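You operate a simulated robot arm through the tools that you are given. There is no shell and no other tool.

Carry out the task below with a simulated robot arm. There is one attempt and no reset: what you move stays moved.

Task
Open the white sack; top the pea bin up to its red mark.
Fine: pull the red toggle; sack back, bin shut. Set down upright: white sack with a red toggle.

It is judged by the outcome, as a careful person would: the job done as asked, and still so three seconds after it is handed in. It fails if anything else is knocked over, pushed out of place, dropped, spilled or broken.

Robot
A 7-joint arm with a two-finger parallel gripper, fixed in place. Base frame: the origin is on the floor under the middle of its stand, x ahead of it, y to its left, z up. Units: mm, rad, N and s.
It reaches about 1479 mm from its shoulder. Its first joint turns from -2.897 to 2.897 rad. Payload 4.4 kg.
The tool frame sits at the grasp point between the pads (the TCP): z along the fingers, y along the line on which they close. The tips reach 23 mm beyond it. The gripper opens to 94 mm. The fingers are 38 mm wide and 10 mm thick; the gripper's body (54 by 96 mm) begins 39 mm behind the TCP.
Orientation is told as [roll, pitch, yaw] about the base's x, y, z axes, in that order, counted from this pose: with the fingers straight down and closing along the base's y, the tool's x points along the base's -x, its y along +y and its z along -z.

Tools
- The arm moves only by the tool step_arm. Its argument "moves" is a list of rows, each a list of 3 entries, a list of its own where there are three numbers: the shift along the tool's x, y, z in mm, then the turn, a rotation vector about the tool's x, y, z in degrees, then the finger opening in mm, from 0 to 94. In form: [[[tx, ty, tz], [ax, ay, az], hand], ...]. A call has 1 to 20 rows; each row shifts and turns the commanded pose from where the row before left it, along the tool's axes as they then stand. Each row takes 0.2 s and may step no farther than 50 mm and 0.15 rad from the row before; otherwise, or with a gripper value out of range, the whole call is refused. Where a pose cannot be reached the arm comes as near as it can. A force on the tool above 90 N (or 10 N above the force at the start of the call, whichever is more), or a blocked arm, ends the call early, and 0.2 s more pass. The fingers move at their own pace (about 72 mm/s each) and stop on an object; they squeeze with about 21 N. The grip force told is the motor's: it shows also when the fingers shut on nothing. Time passes only in rows, and 0.2 s behind the last, so rows that do not move let the fingers close. The reply holds the time, the measured pose of the TCP, the force on the tool along the base axes, the opening and the grip force, in the units named above and with some noise, with the torque about the TCP (base axes, N m) and any sound that the robot's microphone picked up.
- Cameras (640 x 400 px; columns grow to the right, rows downward): "scene" is fixed at [399.9, -498.8, 1730.9]; the picture's right is [0.51, -0.86, 0.00], its down [-0.70, -0.41, -0.58] and it looks along [0.50, 0.29, -0.82] (base axes); focal length 291 px, centre (320, 200). "wrist" rides on the gripper at [87, 16, -74] in the tool frame; the picture's right is [-0.18, 0.98, 0.00], its down [-0.58, -0.11, -0.81] and it looks along [-0.79, -0.15, 0.59] (tool axes); focal length 243 px, centre (320, 200). There is no depth. A picture from a camera that has moved, and an enlarged one, comes with that camera's place and axes in the base frame and with its lens.
- grab_frame(camera): a new picture of that camera. No time passes.
- enlarge(camera, box): a new picture of the part [left, top, right, bottom] of that camera's present view, enlarged. No time passes.
- close_job(): hands the job in; it is judged then, once.

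Nothing tells you positions but the pictures and the camera data. Unless the task says otherwise, let go and move clear before handing in.

The tools are called by a JSON object that holds its "name" and its "arguments". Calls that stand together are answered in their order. step_arm: Moves the arm, as the interface text tells. Its arguments: {"type":"object","properties":{"moves":{"type":"array","items":{"type":"array"}}},"required":["moves"]} The other tools are called the same way: grab_frame (camera) takes a picture; enlarge (camera, box) takes an enlarged picture of a part of a camera's view; close_job () hands the job in.

At the start:

```text
time: 0.0
eef_pos: [639.5, 253.3, 1294.9]
tool_rot: [0.0, -0.001, 0.0]
wrist_force: [0.5, 0.8, 0.3]
moment: [-0.02, 0.02, 0.0]
finger_gap: 94.0
grasp_force: 0.2
```

scene: 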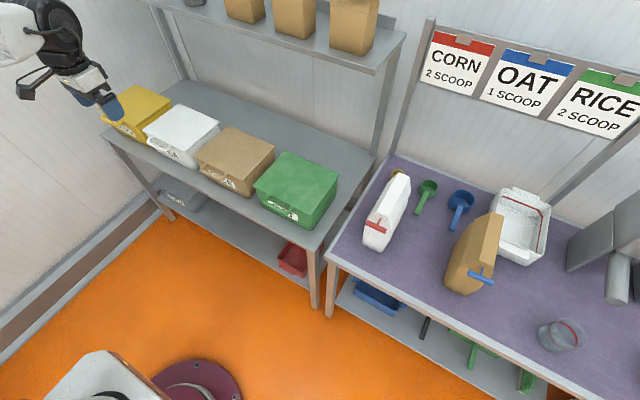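
wrist: 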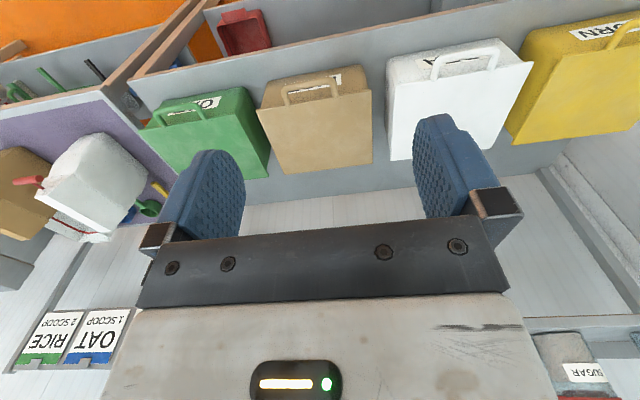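

I see a shelf table with four lidded bins (yellow, white, tan, green) and a purple bench with a white sack with a red toggle, a brown sack with a blue toggle, scoops, and a white open bin with a red line. I'll enlarge the views to identify the pea bin and the sack.

{"name": "enlarge", "arguments": {"camera": "scene", "box": [340, 150, 500, 250]}}

{"name": "enlarge", "arguments": {"camera": "scene", "box": [440, 170, 600, 270]}}

{"name": "enlarge", "arguments": {"camera": "scene", "box": [90, 70, 250, 170]}}

{"name": "enlarge", "arguments": {"camera": "scene", "box": [190, 120, 350, 220]}}

{"name": "enlarge", "arguments": {"camera": "scene", "box": [480, 220, 640, 400]}}

{"name": "enlarge", "arguments": {"camera": "wrist", "box": [0, 100, 200, 260]}}

{"name": "enlarge", "arguments": {"camera": "wrist", "box": [360, 0, 640, 170]}}

```text
4.00 times, centred on (420, 200) of scene
camera zoom: at [399.9, -498.8, 1730.9], right [0.51, -0.86, 0.0], down [-0.7, -0.41, -0.58], along [0.5, 0.29, -0.82], focal length 1162 px, centre (-80, 200)
```

zoom: 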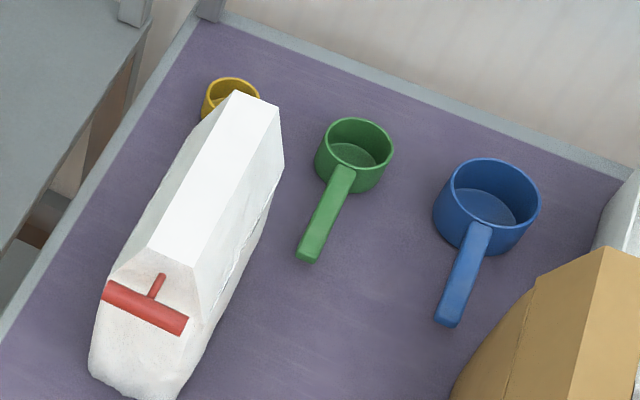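

```text
4.00 times, centred on (520, 220) of scene
camera zoom: at [399.9, -498.8, 1730.9], right [0.51, -0.86, 0.0], down [-0.7, -0.41, -0.58], along [0.5, 0.29, -0.82], focal length 1162 px, centre (-480, 120)
```

zoom: 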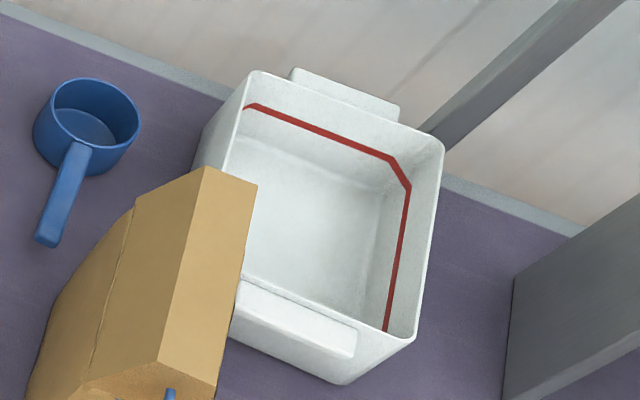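

```text
4.00 times, centred on (170, 120) of scene
camera zoom: at [399.9, -498.8, 1730.9], right [0.51, -0.86, 0.0], down [-0.7, -0.41, -0.58], along [0.5, 0.29, -0.82], focal length 1162 px, centre (920, 520)
```

zoom: 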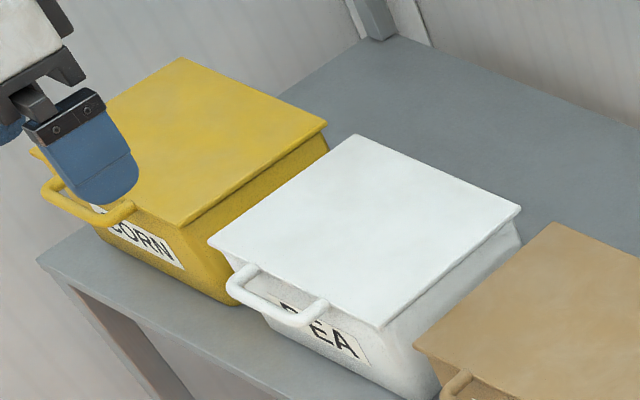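

```text
4.00 times, centred on (270, 170) of scene
camera zoom: at [399.9, -498.8, 1730.9], right [0.51, -0.86, 0.0], down [-0.7, -0.41, -0.58], along [0.5, 0.29, -0.82], focal length 1162 px, centre (520, 320)
```

zoom: 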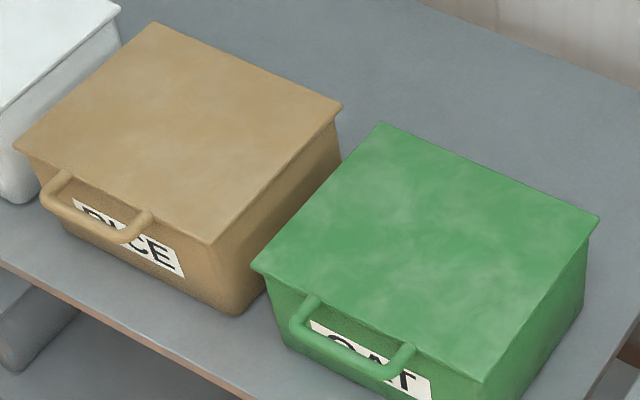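

```text
2.22 times, centred on (560, 310) of scene
camera zoom: at [399.9, -498.8, 1730.9], right [0.51, -0.86, 0.0], down [-0.7, -0.41, -0.58], along [0.5, 0.29, -0.82], focal length 646 px, centre (-213, -44)
```

zoom: 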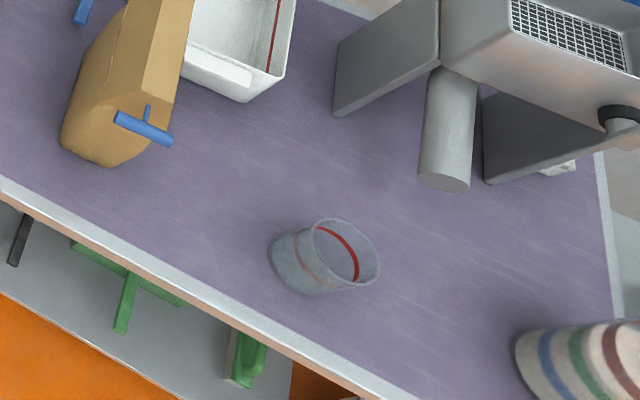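

```text
2.50 times, centred on (100, 180) of wrist
camera zoom: at [554.0, 270.0, 1370.0], right [0.18, 0.98, 0.0], down [0.58, -0.11, 0.81], along [0.79, -0.15, -0.59], focal length 606 px, centre (870, 250)
```

zoom: 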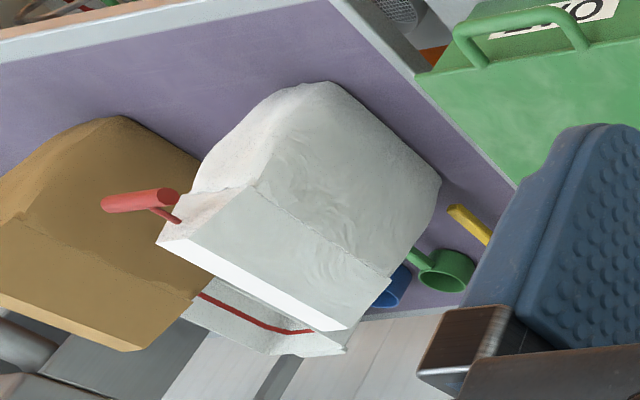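

```text
2.29 times, centred on (500, 85) of wrist
camera zoom: at [554.0, 270.0, 1370.0], right [0.18, 0.98, 0.0], down [0.58, -0.11, 0.81], along [0.79, -0.15, -0.59], focal length 555 px, centre (-91, 463)
```

zoom: 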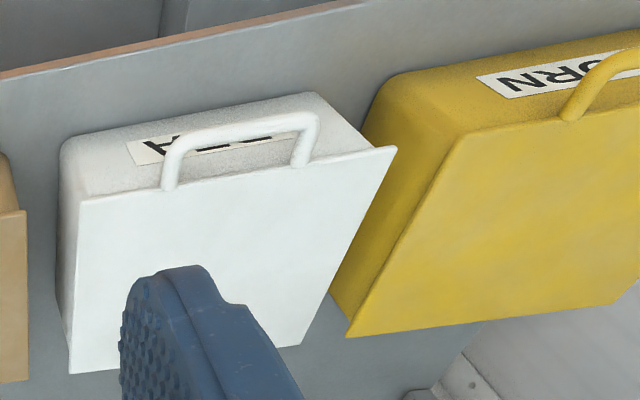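

I take the PEA bin to be the white lidded one on the grey table: lid about x 838–1047, y 378–627, z ≈ 892, with its handle at the front. The red toggle is near (831, -427, 1024). I'll move toward the pea bin for a closer look.

{"name": "step_arm", "arguments": {"moves": [[[0, 31, 20], [0, 0, 0], 94], [[0, 31, 20], [0, 0, 0], 94], [[0, 31, 20], [0, 0, 0], 94], [[0, 31, 20], [0, 0, 0], 94], [[0, 31, 20], [0, 0, 0], 94], [[0, 31, 20], [0, 0, 0], 94], [[0, 31, 20], [0, 0, 0], 94], [[0, 30, 20], [0, 0, 0], 94]]}}

{"name": "grab_frame", "arguments": {"camera": "wrist"}}

{"name": "grab_frame", "arguments": {"camera": "scene"}}

```text
time: 1.8
eef_pos: [640.7, 498.7, 1136.9]
tool_rot: [0.001, 0.0, 0.0]
wrist_force: [-0.5, 0.6, 0.3]
moment: [-0.01, -0.01, 0.0]
finger_gap: 94.1
grasp_force: 0.1
```

```text
taken
camera wrist: at [554.7, 515.8, 1211.0], right [0.18, 0.98, 0.0], down [0.58, -0.11, 0.81], along [0.79, -0.15, -0.59], focal length 243 px, centre (320, 200)
```

wrist: 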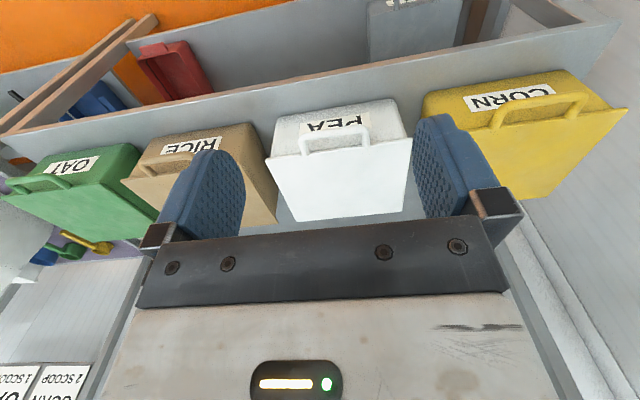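

```text
taken
```

scene: 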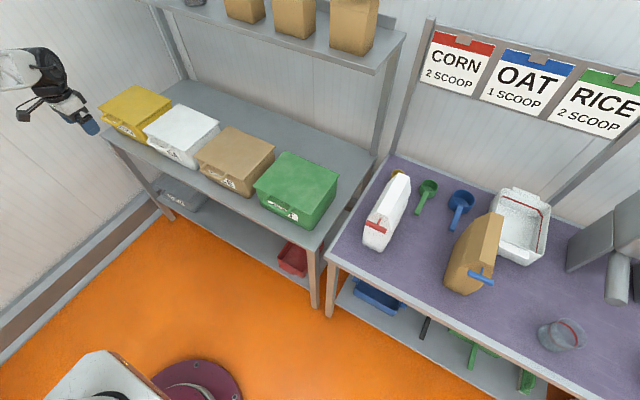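

The PEA label is clearly on the white bin. Next I'll enlarge the handle and the lid's edges to see how it opens.

{"name": "enlarge", "arguments": {"camera": "wrist", "box": [250, 90, 430, 230]}}

{"name": "enlarge", "arguments": {"camera": "wrist", "box": [410, 60, 640, 220]}}

{"name": "enlarge", "arguments": {"camera": "scene", "box": [130, 90, 230, 180]}}

{"name": "enlarge", "arguments": {"camera": "scene", "box": [350, 160, 420, 260]}}

```text
2.86 times, centred on (340, 160) of wrist
camera zoom: at [554.7, 515.8, 1211.0], right [0.18, 0.98, 0.0], down [0.58, -0.11, 0.81], along [0.79, -0.15, -0.59], focal length 693 px, centre (263, 314)
```

zoom: 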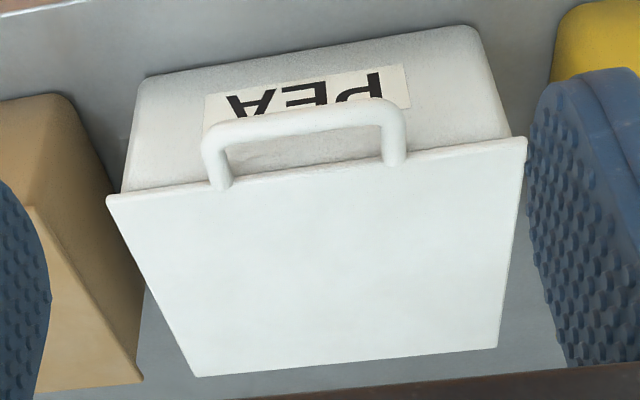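

```text
2.50 times, centred on (525, 140) of wrist
camera zoom: at [554.7, 515.8, 1211.0], right [0.18, 0.98, 0.0], down [0.58, -0.11, 0.81], along [0.79, -0.15, -0.59], focal length 606 px, centre (-192, 350)
```

zoom: 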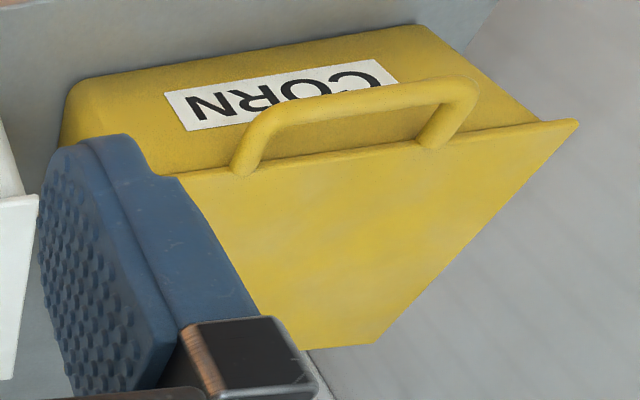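

```text
4.44 times, centred on (180, 135) of scene
camera zoom: at [399.9, -498.8, 1730.9], right [0.51, -0.86, 0.0], down [-0.7, -0.41, -0.58], along [0.5, 0.29, -0.82], focal length 1292 px, centre (942, 489)
```

zoom: 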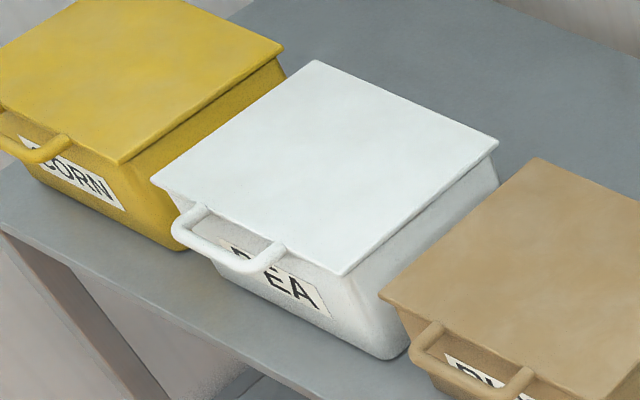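

```text
4.00 times, centred on (385, 210) of scene
camera zoom: at [399.9, -498.8, 1730.9], right [0.51, -0.86, 0.0], down [-0.7, -0.41, -0.58], along [0.5, 0.29, -0.82], focal length 1162 px, centre (60, 160)
```

zoom: 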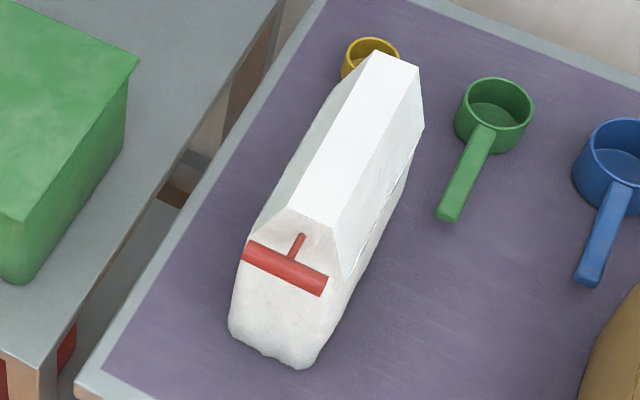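

The lid looks hinged at the back, with a bar handle in front at about x≈798, y 440–542, z≈905. I'll turn the gripper to point forward with its fingers closing vertically, so it can take the handle and swing with it.

{"name": "step_arm", "arguments": {"moves": [[[0, 0, 0], [0, -8.182, 0], 94], [[0, 0, 0], [0, -8.182, 0], 94], [[0, 0, 0], [0, -8.182, 0], 94], [[0, 0, 0], [0, -8.182, 0], 94], [[0, 0, 0], [0, -8.182, 0], 94], [[0, 0, 0], [0, -8.182, 0], 94], [[0, 0, 0], [0, -8.182, 0], 94], [[0, 0, 0], [0, -8.182, 0], 94], [[0, 0, 0], [0, -8.182, 0], 94], [[0, 0, 0], [0, -8.182, 0], 94], [[0, 0, 0], [0, -8.18, 0], 94]]}}

{"name": "grab_frame", "arguments": {"camera": "wrist"}}

{"name": "grab_frame", "arguments": {"camera": "scene"}}

```text
time: 4.2
eef_pos: [639.8, 499.5, 1134.9]
tool_rot: [2.605, -1.569, -2.605]
wrist_force: [0.1, 0.5, -0.1]
moment: [-0.05, -0.02, 0.02]
finger_gap: 94.1
grasp_force: 0.1
```

```text
taken
camera wrist: at [566.7, 516.7, 1049.5], right [0.0, 0.98, 0.19], down [-0.81, -0.11, 0.58], along [0.59, -0.15, 0.79], focal length 243 px, centre (320, 200)
```

wrist: 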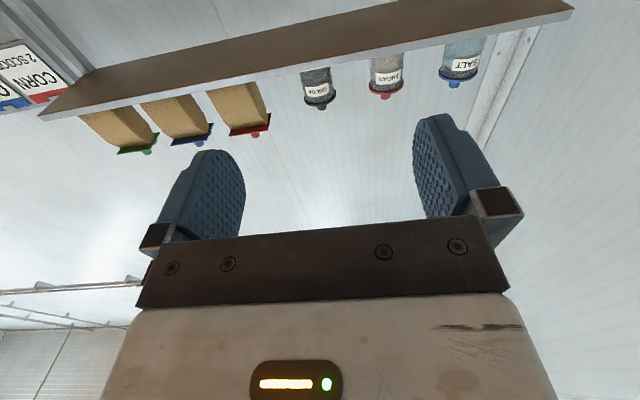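

```text
taken
```

scene: 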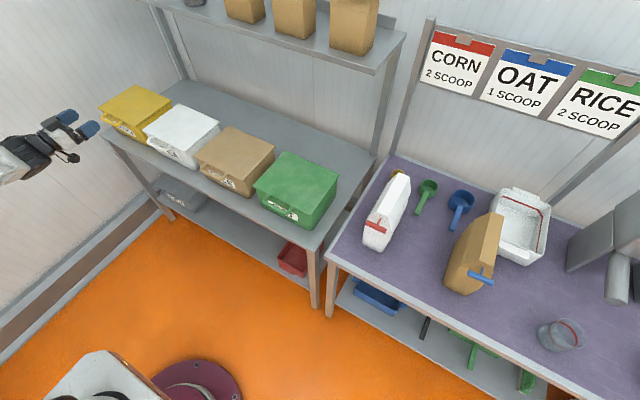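

Fingers now point forward. An upper shelf (front edge about x≈1100, z≈1288) limits how far back the hand may go, so I'll keep the hand on the robot's side. Next I roll the gripper 90° so the fingers close vertically.

{"name": "step_arm", "arguments": {"moves": [[[0, 0, 0], [0, 0, 8.182], 94], [[0, 0, 0], [0, 0, 8.182], 94], [[0, 0, 0], [0, 0, 8.182], 94], [[0, 0, 0], [0, 0, 8.182], 94], [[0, 0, 0], [0, 0, 8.182], 94], [[0, 0, 0], [0, 0, 8.182], 94], [[0, 0, 0], [0, 0, 8.182], 94], [[0, 0, 0], [0, 0, 8.182], 94], [[0, 0, 0], [0, 0, 8.182], 94], [[0, 0, 0], [0, 0, 8.182], 94], [[0, 0, 0], [0, 0, 8.18], 94]]}}

{"name": "grab_frame", "arguments": {"camera": "wrist"}}

{"name": "grab_frame", "arguments": {"camera": "scene"}}

```text
time: 6.6
eef_pos: [649.2, 531.8, 1314.0]
tool_rot: [1.455, -0.142, -1.571]
wrist_force: [0.6, 0.8, -0.7]
moment: [-0.02, 0.0, 0.01]
finger_gap: 93.8
grasp_force: 0.0
out of reach, approached as far as the arm can: row 7, 8, 9, 10, 11
```

```text
taken
camera wrist: at [578.0, 622.0, 1326.5], right [0.11, -0.04, 0.99], down [-0.81, -0.58, 0.07], along [0.57, -0.82, -0.1], focal length 243 px, centre (320, 200)
```

wrist: 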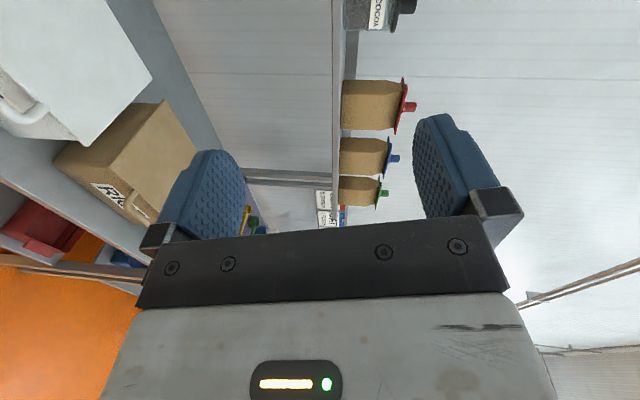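

```text
taken
```

scene: 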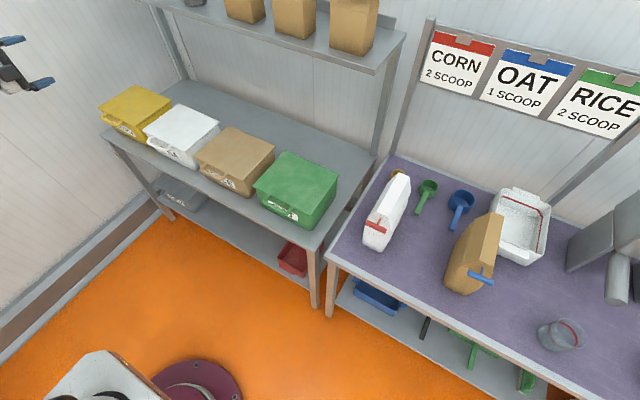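

Rolling that way runs into a joint limit, so I'll roll back the other way and check how the pose tracks.

{"name": "step_arm", "arguments": {"moves": [[[0, 0, 0], [0, 0, -8.182], 94], [[0, 0, 0], [0, 0, -8.182], 94], [[0, 0, 0], [0, 0, -8.182], 94], [[0, 0, 0], [0, 0, -8.182], 94], [[0, 0, 0], [0, 0, -8.182], 94], [[0, 0, 0], [0, 0, -8.182], 94], [[0, 0, 0], [0, 0, -8.182], 94], [[0, 0, 0], [0, 0, -8.182], 94], [[0, 0, 0], [0, 0, -8.182], 94], [[0, 0, 0], [0, 0, -8.182], 94], [[0, 0, 0], [0, 0, -8.18], 94]]}}

```text
time: 9.0
eef_pos: [649.5, 531.8, 1315.2]
tool_rot: [-0.987, -1.428, 0.975]
wrist_force: [0.5, 0.1, 0.0]
moment: [0.0, 0.01, 0.01]
finger_gap: 94.1
grasp_force: 0.1
```

The commanded pose rebased to where the arm really is. I'll roll the other way (about -82°) to get the fingers closing vertically.

{"name": "step_arm", "arguments": {"moves": [[[0, 0, 0], [0, 0, -8.19], 94], [[0, 0, 0], [0, 0, -8.19], 94], [[0, 0, 0], [0, 0, -8.19], 94], [[0, 0, 0], [0, 0, -8.19], 94], [[0, 0, 0], [0, 0, -8.19], 94], [[0, 0, 0], [0, 0, -8.19], 94], [[0, 0, 0], [0, 0, -8.19], 94], [[0, 0, 0], [0, 0, -8.19], 94], [[0, 0, 0], [0, 0, -8.19], 94], [[0, 0, 0], [0, 0, -8.19], 94]]}}

{"name": "grab_frame", "arguments": {"camera": "scene"}}

{"name": "grab_frame", "arguments": {"camera": "wrist"}}

```text
time: 11.2
eef_pos: [649.7, 532.6, 1315.4]
tool_rot: [-1.493, -0.022, 1.554]
wrist_force: [-0.4, -0.5, 0.3]
moment: [0.0, 0.02, 0.03]
finger_gap: 94.0
grasp_force: 0.0
```

```text
taken
```

scene: 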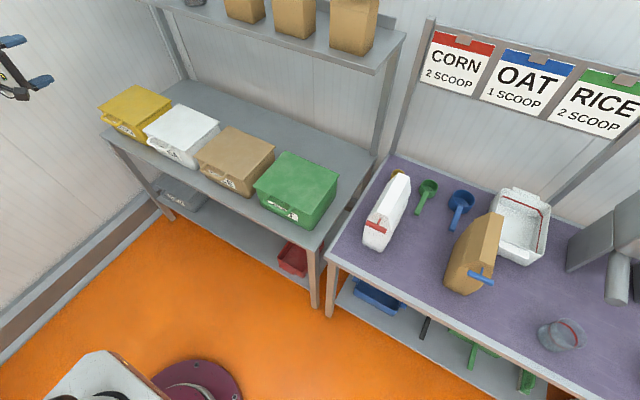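

```text
taken
camera wrist: at [573.1, 448.4, 1303.4], right [-0.07, 0.21, -0.98], down [-0.79, 0.59, 0.18], along [0.62, 0.78, 0.12], focal length 243 px, centre (320, 200)
```

wrist: 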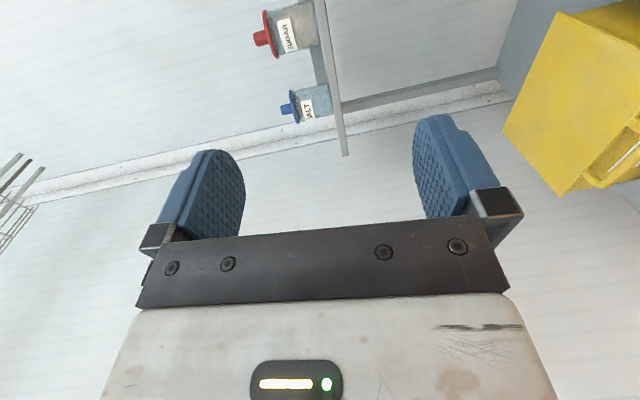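

The gripper now points forward with fingers closing vertically. I'll lower it to just in front of the handle and look from there to fix the bar's height.

{"name": "step_arm", "arguments": {"moves": [[[5, 40.4, 6], [0, 0, 0], 70], [[5, 40.4, 6], [0, 0, 0], 70], [[5, 40.4, 6], [0, 0, 0], 70], [[5, 40.4, 6], [0, 0, 0], 70], [[5, 40.4, 6], [0, 0, 0], 70], [[5, 40.4, 6], [0, 0, 0], 70], [[5, 40.4, 6], [0, 0, 0], 70], [[5, 40.4, 6], [0, 0, 0], 70], [[5, 40.4, 6], [0, 0, 0], 70], [[5, 40.4, 6], [0, 0, 0], 70]]}}

{"name": "grab_frame", "arguments": {"camera": "wrist"}}

{"name": "grab_frame", "arguments": {"camera": "scene"}}

```text
time: 13.4
eef_pos: [679.1, 492.2, 906.1]
tool_rot: [-1.49, -0.024, 1.553]
wrist_force: [0.5, 0.5, 0.4]
moment: [0.01, 0.04, -0.02]
finger_gap: 70.0
grasp_force: 0.1
```

```text
taken
camera wrist: at [601.6, 408.6, 895.5], right [-0.07, 0.21, -0.98], down [-0.79, 0.59, 0.19], along [0.61, 0.78, 0.12], focal length 243 px, centre (320, 200)
```

wrist: 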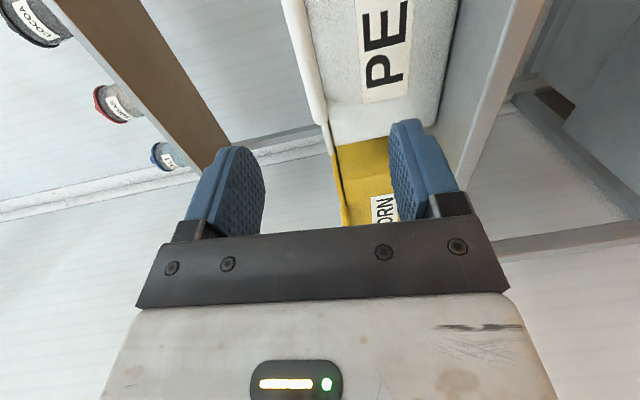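

```text
taken
```

scene: 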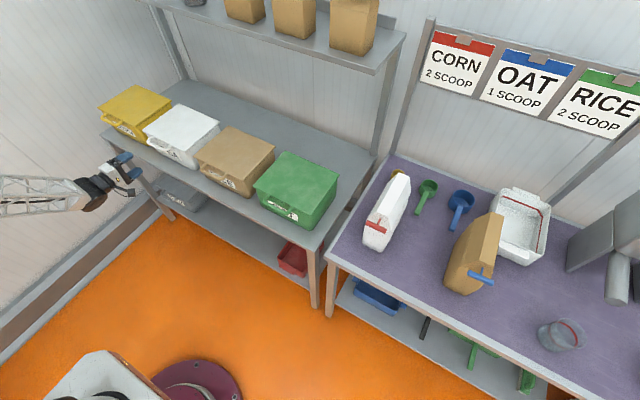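

{"name": "enlarge", "arguments": {"camera": "wrist", "box": [250, 0, 450, 160]}}

{"name": "enlarge", "arguments": {"camera": "scene", "box": [90, 90, 230, 210]}}

```text
2.50 times, centred on (350, 80) of wrist
camera zoom: at [601.6, 408.6, 895.5], right [-0.07, 0.21, -0.98], down [-0.79, 0.59, 0.19], along [0.61, 0.78, 0.12], focal length 606 px, centre (245, 500)
```

zoom: 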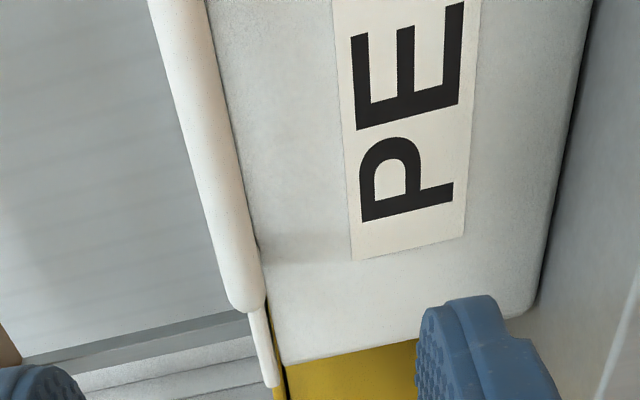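

```text
3.33 times, centred on (160, 150) of scene
camera zoom: at [399.9, -498.8, 1730.9], right [0.51, -0.86, 0.0], down [-0.7, -0.41, -0.58], along [0.5, 0.29, -0.82], focal length 969 px, centre (853, 367)
```

zoom: 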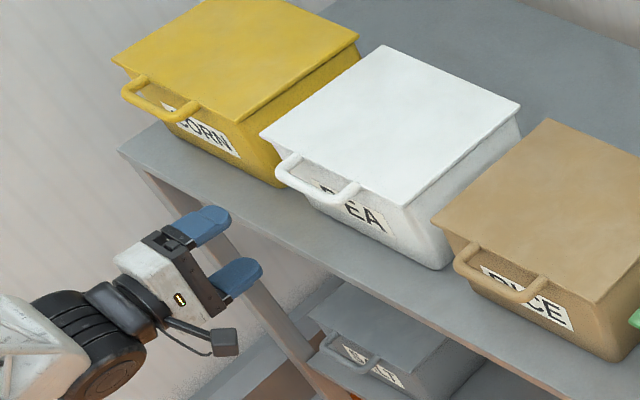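

The handle bar is at about x≈798, z≈908 and 15 mm thick. I'll slide the open fingers around it, one above and one below, and check.

{"name": "step_arm", "arguments": {"moves": [[[-0.3, -2.8, 29.6], [0, 0, 0], 50], [[-0.3, -2.8, 29.6], [0, 0, 0], 50], [[-0.3, -2.8, 29.6], [0, 0, 0], 50], [[-0.3, -2.8, 29.6], [0, 0, 0], 50]]}}

{"name": "enlarge", "arguments": {"camera": "scene", "box": [90, 90, 230, 190]}}

{"name": "grab_frame", "arguments": {"camera": "wrist"}}

```text
time: 14.4
eef_pos: [796.1, 489.0, 907.1]
tool_rot: [-1.492, -0.024, 1.554]
wrist_force: [0.8, -0.2, 0.4]
moment: [-0.03, 0.03, -0.01]
finger_gap: 49.9
grasp_force: 0.1
```

```text
4.00 times, centred on (160, 140) of scene
camera zoom: at [399.9, -498.8, 1730.9], right [0.51, -0.86, 0.0], down [-0.7, -0.41, -0.58], along [0.5, 0.29, -0.82], focal length 1162 px, centre (960, 440)
```

zoom: 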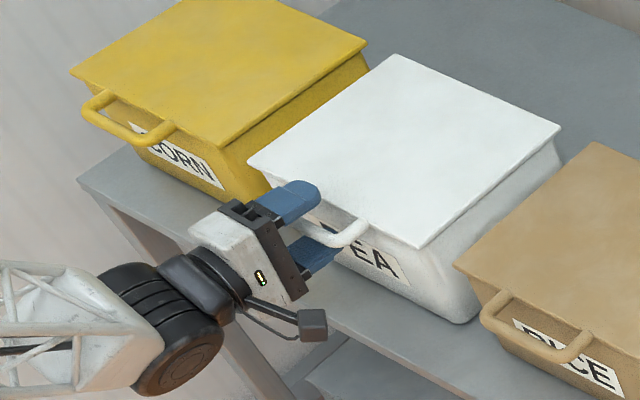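

```text
taken
camera wrist: at [720.6, 404.9, 895.3], right [-0.07, 0.21, -0.98], down [-0.78, 0.59, 0.19], along [0.62, 0.78, 0.12], focal length 243 px, centre (320, 200)
```

wrist: 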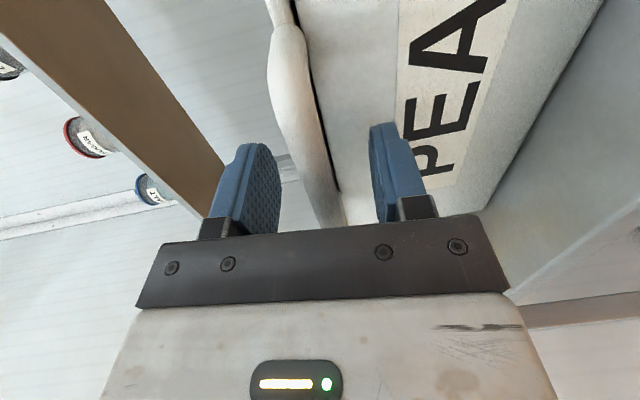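

The bar sits neatly between the fingers. I'll close loosely around it (24 mm) and start lifting along the lid's arc.

{"name": "step_arm", "arguments": {"moves": [[[0, 0, 0], [0, 0, 0], 24], [[0, 0, 0], [0, 0, 0], 24], [[-0.7, -15, 1], [-2, 0, 0], 24], [[0, -15.2, 1.1], [-2, 0, 0], 24], [[-0.8, -30.1, 3.7], [-4, 0, 0], 24]]}}

{"name": "enlarge", "arguments": {"camera": "scene", "box": [90, 60, 250, 190]}}

{"name": "grab_frame", "arguments": {"camera": "wrist"}}

```text
time: 15.6
eef_pos: [808.5, 489.7, 965.2]
tool_rot: [-1.35, -0.024, 1.553]
wrist_force: [-0.5, -0.5, -0.1]
moment: [-0.02, -0.02, 0.02]
finger_gap: 23.9
grasp_force: 0.1
```

```text
3.08 times, centred on (170, 125) of scene
camera zoom: at [399.9, -498.8, 1730.9], right [0.51, -0.86, 0.0], down [-0.7, -0.41, -0.58], along [0.5, 0.29, -0.82], focal length 894 px, centre (782, 431)
```

zoom: 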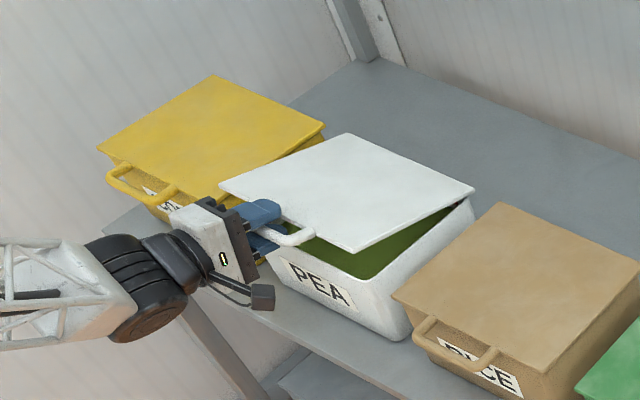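

```text
taken
camera wrist: at [731.0, 405.1, 964.7], right [-0.21, 0.21, -0.95], down [-0.75, 0.59, 0.3], along [0.62, 0.78, 0.03], focal length 243 px, centre (320, 200)
```

wrist: 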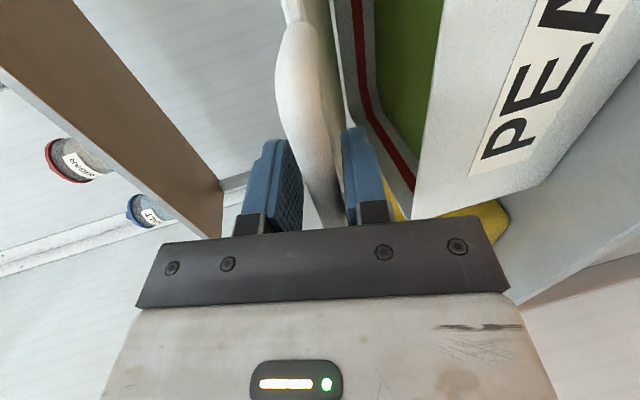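

The lid is hinged and lifting easily, and I can already see green peas and a red line on the inner wall. I'll continue along the arc.

{"name": "step_arm", "arguments": {"moves": [[[-0.8, -29.9, 5.4], [-4, 0, 0], 24], [[-0.8, -29.4, 6.8], [-4, 0, 0], 24], [[-0.8, -29.1, 8.4], [-4, 0, 0], 24], [[-0.8, -28.6, 9.9], [-4, 0, 0], 24], [[-0.8, -28.1, 11.3], [-4, 0, 0], 24]]}}

{"name": "enlarge", "arguments": {"camera": "scene", "box": [90, 50, 270, 190]}}

{"name": "grab_frame", "arguments": {"camera": "wrist"}}

```text
time: 16.8
eef_pos: [898.8, 490.6, 1086.7]
tool_rot: [-1.003, -0.023, 1.554]
wrist_force: [-8.9, -5.9, 1.5]
moment: [-0.89, 1.01, 0.54]
finger_gap: 25.2
grasp_force: 31.7
```

```text
2.86 times, centred on (180, 120) of scene
camera zoom: at [399.9, -498.8, 1730.9], right [0.51, -0.86, 0.0], down [-0.7, -0.41, -0.58], along [0.5, 0.29, -0.82], focal length 830 px, centre (720, 429)
```

zoom: 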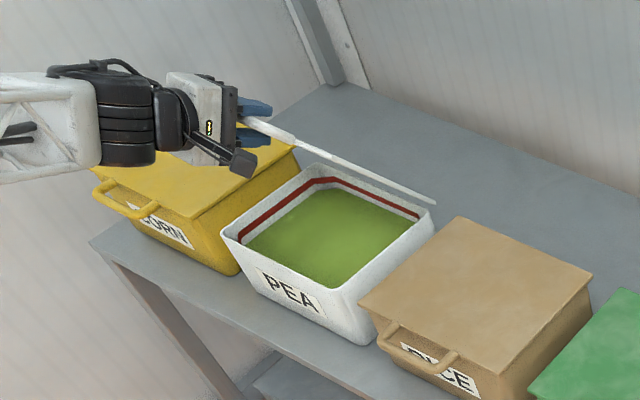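

```text
taken
camera wrist: at [827.3, 404.7, 1112.4], right [-0.53, 0.21, -0.82], down [-0.61, 0.58, 0.54], along [0.59, 0.79, -0.18], focal length 243 px, centre (320, 200)
```

wrist: 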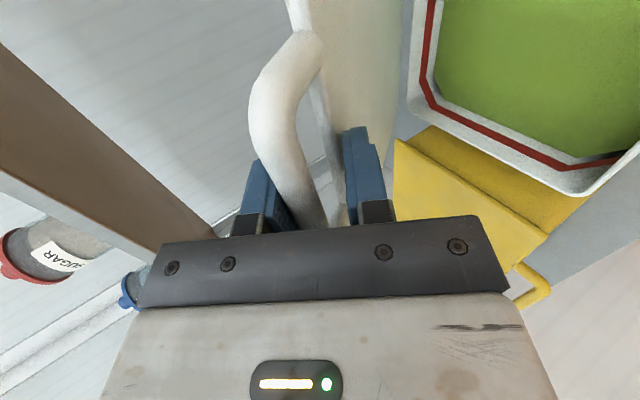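

The lid is roughly half open; the pea level and red line are visible. Fingers feel slightly jammed on the bar, so I'll loosen to 38 mm and continue.

{"name": "step_arm", "arguments": {"moves": [[[0, 0, 0], [0, 0, 0], 38], [[-0.8, -27.4, 12.9], [-4, 0, 0], 38], [[-0.8, -26.7, 14.3], [-4, 0, 0], 38]]}}

{"name": "grab_frame", "arguments": {"camera": "scene"}}

{"name": "grab_frame", "arguments": {"camera": "wrist"}}

```text
time: 17.6
eef_pos: [951.1, 490.5, 1116.1]
tool_rot: [-0.863, -0.023, 1.555]
wrist_force: [-0.2, -0.3, 0.0]
moment: [0.01, -0.01, -0.04]
finger_gap: 38.0
grasp_force: 0.1
```

```text
taken
```

scene: 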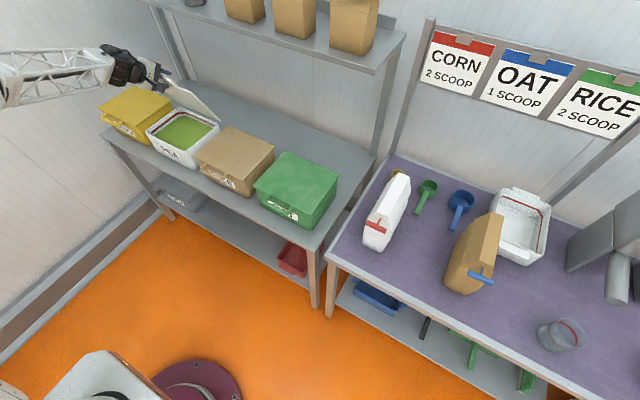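

```text
taken
camera wrist: at [884.1, 404.7, 1150.5], right [-0.64, 0.21, -0.74], down [-0.53, 0.58, 0.62], along [0.56, 0.79, -0.25], focal length 243 px, centre (320, 200)
```

wrist: 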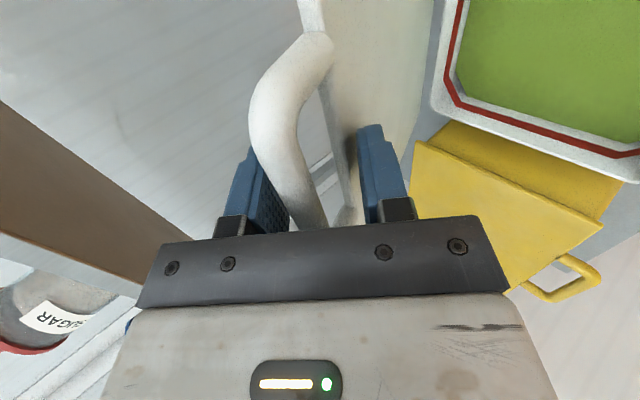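

Moving freely now. I'll continue toward and slightly past vertical.

{"name": "step_arm", "arguments": {"moves": [[[-0.8, -25.9, 15.7], [-4, 0, 0], 38], [[-0.8, -25.1, 17.0], [-4, 0, 0], 38], [[-0.8, -24.2, 18.2], [-4, 0, 0], 38]]}}

{"name": "grab_frame", "arguments": {"camera": "scene"}}

{"name": "grab_frame", "arguments": {"camera": "wrist"}}

```text
time: 18.4
eef_pos: [1041.3, 490.6, 1136.4]
tool_rot: [-0.652, -0.025, 1.553]
wrist_force: [0.6, -0.2, 0.1]
moment: [-0.03, -0.02, 0.02]
finger_gap: 37.9
grasp_force: 0.3
```

```text
taken
```

scene: 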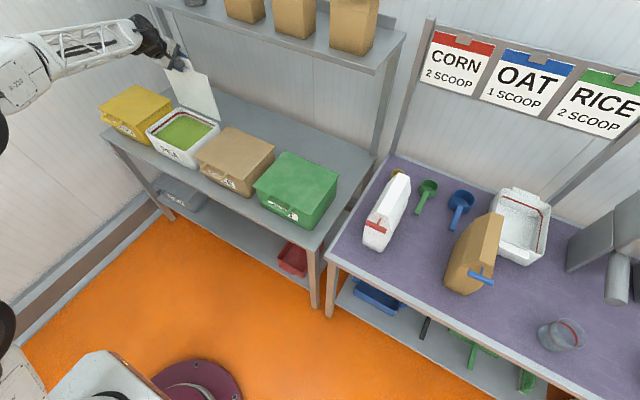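

```text
taken
camera wrist: at [981.9, 404.0, 1183.3], right [-0.78, 0.21, -0.59], down [-0.39, 0.57, 0.72], along [0.49, 0.79, -0.36], focal length 243 px, centre (320, 200)
```

wrist: 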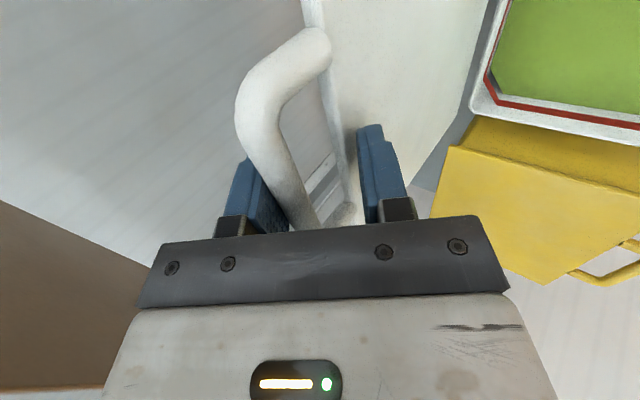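

{"name": "step_arm", "arguments": {"moves": [[[-0.8, -23.1, 19.5], [-4, 0, 0], 38], [[-0.8, -22.2, 20.7], [-4, 0, 0], 38]]}}

{"name": "enlarge", "arguments": {"camera": "scene", "box": [90, 30, 270, 170]}}

{"name": "grab_frame", "arguments": {"camera": "wrist"}}

```text
time: 19.0
eef_pos: [1100.2, 492.1, 1131.9]
tool_rot: [-0.515, -0.025, 1.554]
wrist_force: [-59.2, -25.9, 26.0]
moment: [-0.89, 2.31, 1.27]
finger_gap: 55.0
grasp_force: 18.5
```

```text
2.86 times, centred on (180, 100) of scene
camera zoom: at [399.9, -498.8, 1730.9], right [0.51, -0.86, 0.0], down [-0.7, -0.41, -0.58], along [0.5, 0.29, -0.82], focal length 830 px, centre (720, 486)
```

zoom: 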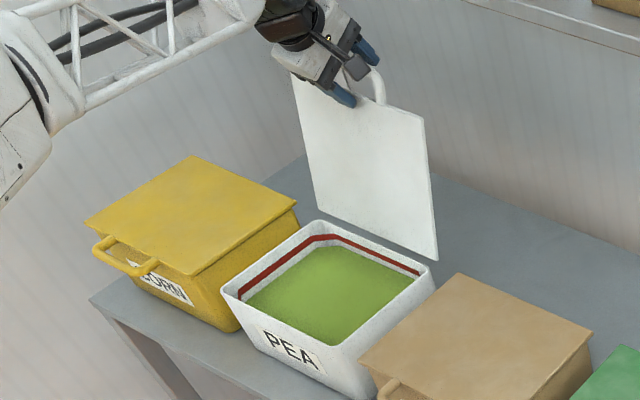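

```text
taken
camera wrist: at [1047.3, 405.1, 1188.0], right [-0.85, 0.21, -0.48], down [-0.29, 0.57, 0.77], along [0.43, 0.8, -0.42], focal length 243 px, centre (320, 200)
```

wrist: 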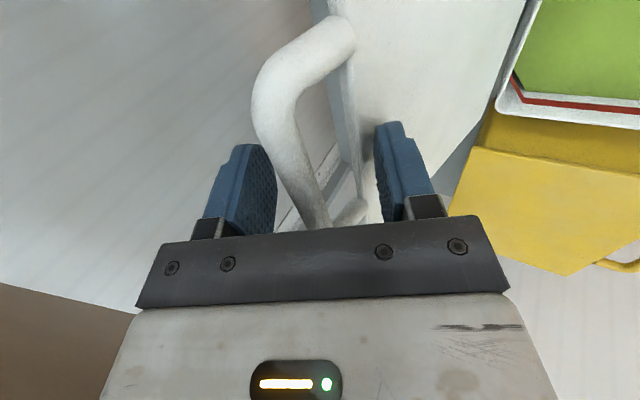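

The lid reached its stop (the arm pushed 59 N against it). I'll back off slightly, then open and check that the lid stays open by itself.

{"name": "step_arm", "arguments": {"moves": [[[0, 8, -6], [0, 0, 0], 60], [[0, 8, -6], [0, 0, 0], 70]]}}

{"name": "enlarge", "arguments": {"camera": "scene", "box": [90, 30, 270, 170]}}

{"name": "grab_frame", "arguments": {"camera": "wrist"}}

```text
time: 19.6
eef_pos: [1079.5, 492.3, 1128.7]
tool_rot: [-0.512, -0.024, 1.554]
wrist_force: [-0.1, -0.6, 0.5]
moment: [-0.05, -0.02, -0.01]
finger_gap: 69.9
grasp_force: 0.1
```

```text
2.86 times, centred on (180, 100) of scene
camera zoom: at [399.9, -498.8, 1730.9], right [0.51, -0.86, 0.0], down [-0.7, -0.41, -0.58], along [0.5, 0.29, -0.82], focal length 830 px, centre (720, 486)
```

zoom: 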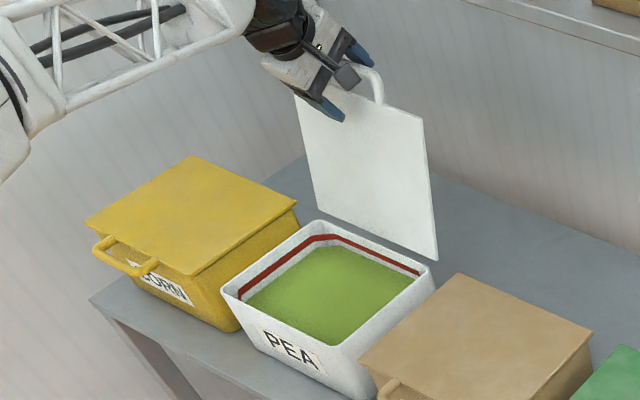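

```text
taken
camera wrist: at [1029.4, 405.1, 1184.3], right [-0.85, 0.21, -0.48], down [-0.29, 0.57, 0.77], along [0.43, 0.79, -0.42], focal length 243 px, centre (320, 200)
```

wrist: 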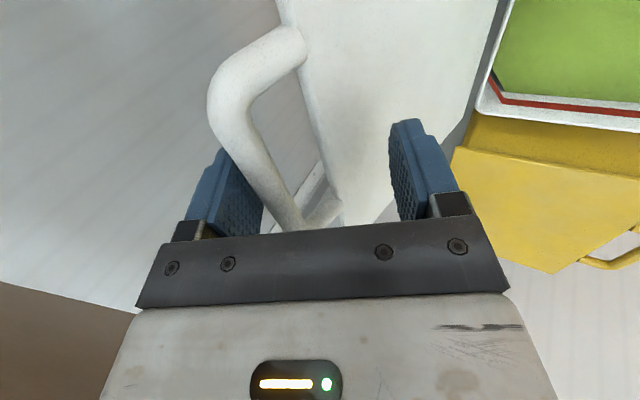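

The lid stays open on its own. I'll retract along the fingers to clear the handle.

{"name": "step_arm", "arguments": {"moves": [[[0, -6, -10], [0, 0, 0], 80], [[0, 0, -30], [0, 0, 0], 80], [[0, 0, -40], [0, 0, 0], 80], [[0, 0, -45], [0, 0, 0], 80]]}}

{"name": "grab_frame", "arguments": {"camera": "scene"}}

{"name": "enlarge", "arguments": {"camera": "scene", "box": [130, 60, 240, 170]}}

{"name": "grab_frame", "arguments": {"camera": "wrist"}}

```text
time: 20.6
eef_pos: [1021.7, 487.2, 1241.5]
tool_rot: [-0.511, -0.022, 1.553]
wrist_force: [1.1, 0.9, -1.2]
moment: [-0.02, 0.0, -0.02]
finger_gap: 80.0
grasp_force: 0.1
```

```text
taken
```

scene: 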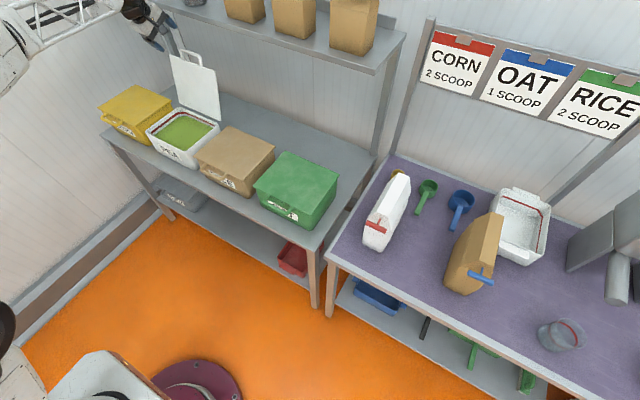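

```text
3.64 times, centred on (185, 115) of scene
camera zoom: at [399.9, -498.8, 1730.9], right [0.51, -0.86, 0.0], down [-0.7, -0.41, -0.58], along [0.5, 0.29, -0.82], focal length 1057 px, centre (811, 509)
```

zoom: 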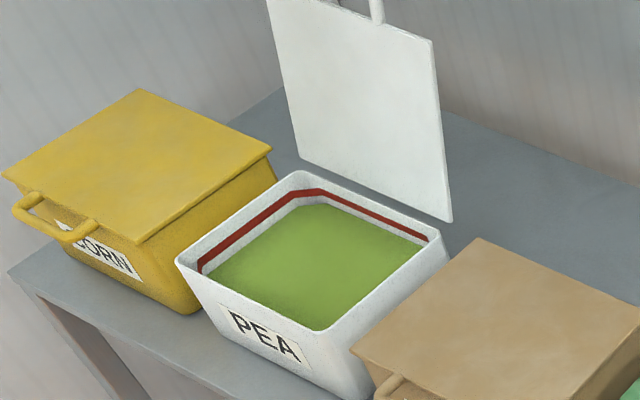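

```text
taken
camera wrist: at [971.5, 401.9, 1297.3], right [-0.85, 0.21, -0.48], down [-0.29, 0.57, 0.77], along [0.43, 0.79, -0.42], focal length 243 px, centre (320, 200)
```

wrist: 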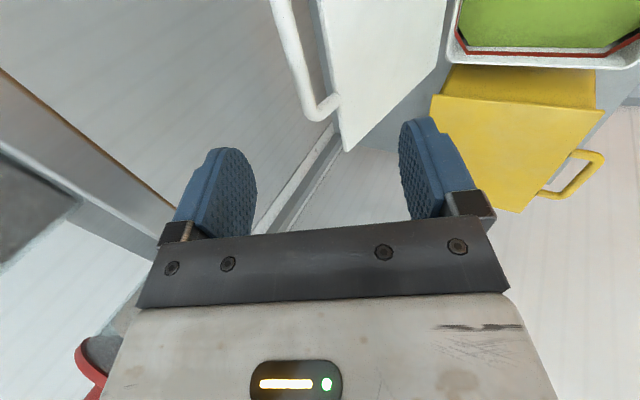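

The bin is open and steady; the peas sit a little below the red line. Now I'll move clear and across to the sack for a closer look.

{"name": "step_arm", "arguments": {"moves": [[[24.4, 34.3, -19.8], [0, 0, 0], 80], [[24.4, 34.3, -19.8], [0, 0, 0], 80], [[24.4, 34.3, -19.8], [0, 0, 0], 80], [[24.4, 34.3, -19.8], [0, 0, 0], 80], [[24.4, 34.3, -19.8], [0, 0, 0], 80], [[24.4, 34.3, -19.8], [0, 0, 0], 80], [[24.4, 34.3, -19.8], [0, 0, 0], 80], [[24.4, 34.3, -19.8], [0, 0, 0], 80]]}}

{"name": "step_arm", "arguments": {"moves": [[[49.4, -1.3, -0.5], [0, 0, 0], 80], [[49.4, -1.3, -0.5], [0, 0, 0], 80], [[49.4, -1.3, -0.5], [0, 0, 0], 80], [[49.4, -1.3, -0.5], [0, 0, 0], 80], [[49.4, -1.3, -0.5], [0, 0, 0], 80], [[49.4, -1.3, -0.5], [0, 0, 0], 80], [[49.4, -1.3, -0.5], [0, 0, 0], 80], [[49.4, -1.3, -0.5], [0, 0, 0], 80], [[49.4, -1.3, -0.5], [0, 0, 0], 80], [[49.4, -1.3, -0.5], [0, 0, 0], 80], [[49.4, -1.3, -0.5], [0, 0, 0], 80], [[49.4, -1.3, -0.5], [0, 0, 0], 80], [[49.4, -1.3, -0.5], [0, 0, 0], 80], [[49.4, -1.3, -0.5], [0, 0, 0], 80], [[49.4, -1.3, -0.5], [0, 0, 0], 80], [[49.4, -1.3, -0.5], [0, 0, 0], 80]]}}

{"name": "grab_frame", "arguments": {"camera": "wrist"}}

{"name": "grab_frame", "arguments": {"camera": "scene"}}

```text
time: 22.4
eef_pos: [702.3, 300.5, 1242.5]
tool_rot: [-0.514, -0.022, 1.553]
wrist_force: [0.2, 0.5, 0.6]
moment: [0.04, 0.02, 0.01]
finger_gap: 79.8
grasp_force: 0.1
```

```text
time: 25.8
eef_pos: [703.2, -491.0, 1238.2]
tool_rot: [-0.517, -0.024, 1.555]
wrist_force: [-0.6, -0.2, 2.0]
moment: [-0.02, -0.02, -0.02]
finger_gap: 80.1
grasp_force: 0.0
```

```text
taken
camera wrist: at [651.5, -577.2, 1294.1], right [-0.85, 0.21, -0.48], down [-0.29, 0.57, 0.77], along [0.43, 0.8, -0.42], focal length 243 px, centre (320, 200)
```

wrist: 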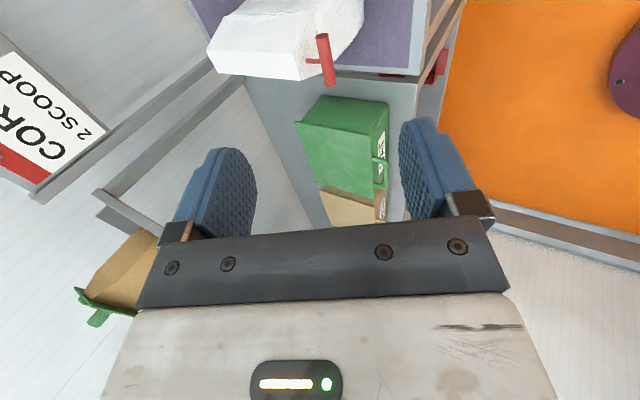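

```text
taken
```

scene: 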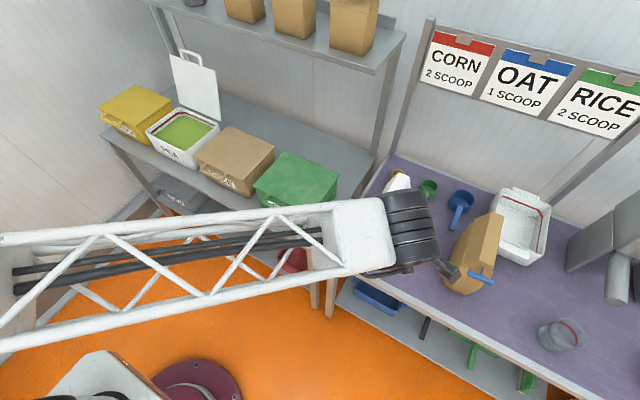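

{"name": "enlarge", "arguments": {"camera": "wrist", "box": [180, 0, 380, 120]}}

```text
3.20 times, centred on (280, 60) of wrist
camera zoom: at [651.5, -577.2, 1294.1], right [-0.85, 0.21, -0.48], down [-0.29, 0.57, 0.77], along [0.43, 0.8, -0.42], focal length 776 px, centre (448, 648)
```

zoom: 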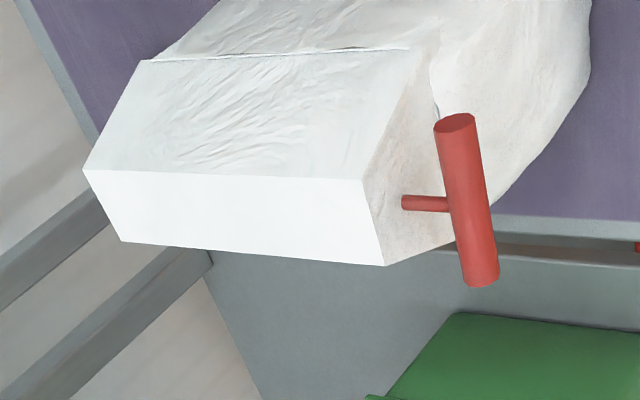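

The toggle is a T-bar: bar centre about (830, -428, 1024), 67 mm long along y, with a stem running horizontally back to the sack front at about x≈860. I'll level the gripper and approach with the fingers above and below the bar.

{"name": "step_arm", "arguments": {"moves": [[[0, 0, 0], [7.5, 0, 0], 80], [[0, 0, 0], [7.5, 0, 0], 80], [[0, 0, 0], [7.5, 0, 0], 80], [[0, 0, 0], [7.5, 0, 0], 80], [[0, 0, 0], [7.5, 0, 0], 80], [[0, 0, 0], [7.5, 0, 0], 70], [[0, 0, 0], [7.5, 0, 0], 60], [[0, 0, 0], [7.5, 0, 0], 50]]}}

```text
time: 27.5
eef_pos: [791.2, -454.6, 1050.9]
tool_rot: [-1.121, -0.183, 1.629]
wrist_force: [-0.2, -0.3, -0.3]
moment: [-0.02, -0.04, 0.03]
finger_gap: 49.8
grasp_force: 0.2
out of reach, approached as far as the arm can: row 6, 7, 8
stopped in row 8: the arm was blocked; the commanded pose is now the measured one
```

The arm hit a limit and drifted toward the sack; I need to check whether anything was touched before moving further.

{"name": "grab_frame", "arguments": {"camera": "scene"}}

{"name": "grab_frame", "arguments": {"camera": "wrist"}}

{"name": "enlarge", "arguments": {"camera": "scene", "box": [330, 150, 500, 270]}}

```text
taken
```

scene: 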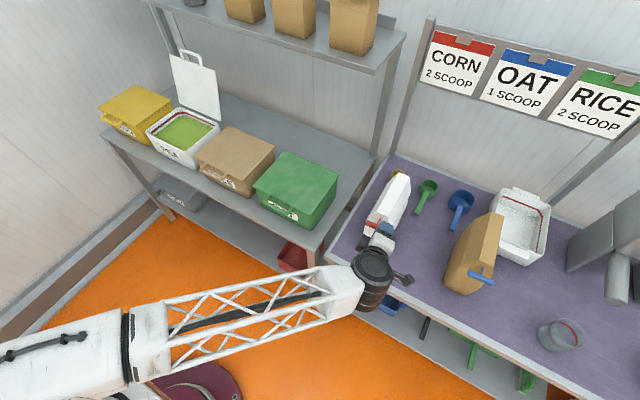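

```text
taken
camera wrist: at [723.4, -546.5, 1053.6], right [-0.45, 0.32, -0.84], down [-0.71, 0.45, 0.55], along [0.55, 0.83, 0.02], focal length 243 px, centre (320, 200)
```

wrist: 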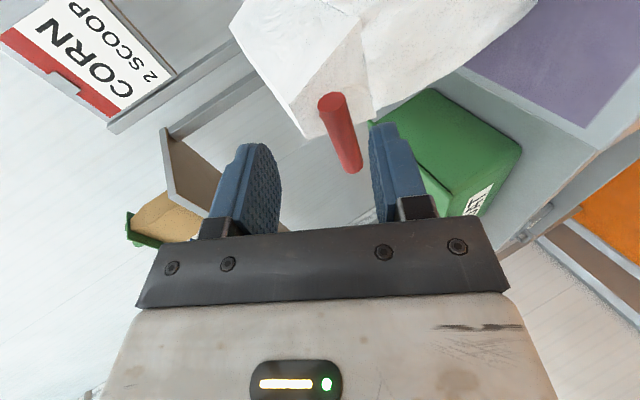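

```text
3.33 times, centred on (415, 210) of scene
camera zoom: at [399.9, -498.8, 1730.9], right [0.51, -0.86, 0.0], down [-0.7, -0.41, -0.58], along [0.5, 0.29, -0.82], focal length 969 px, centre (3, 167)
```

zoom: 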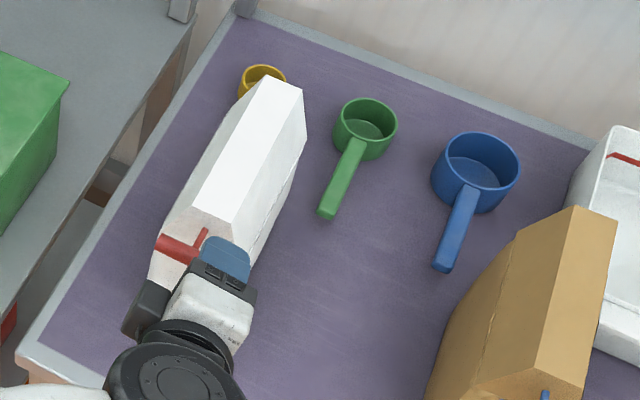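

Nothing was touched (sack unmoved, force about zero), but this roll runs out of joint range on this side. I'll back straight off, then bring the fingers back to pointing down.

{"name": "step_arm", "arguments": {"moves": [[[0, 0, -40], [0, 0, 0], 50], [[0, 0, -45], [0, 0, 0], 50], [[-5, -26, -35], [0, 0, 0], 60], [[-5, -26, -35], [0, 0, 0], 60], [[-5, -26, -35], [0, 0, 0], 60], [[-5, -26, -30], [0, 0, 0], 60]]}}

{"name": "grab_frame", "arguments": {"camera": "scene"}}

```text
time: 28.2
eef_pos: [755.0, -413.4, 973.2]
tool_rot: [-1.006, -0.296, 1.692]
wrist_force: [-1.0, -0.8, -0.6]
moment: [0.03, 0.0, 0.03]
finger_gap: 59.7
grasp_force: 0.0
stopped in row 3: the arm was blocked; the commanded pose is now the measured one
```

```text
taken
```

scene: 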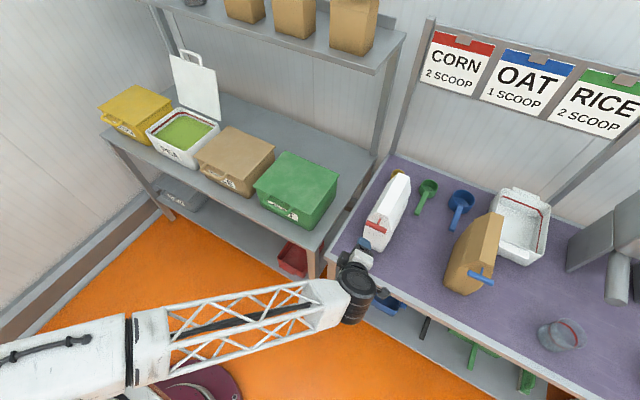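

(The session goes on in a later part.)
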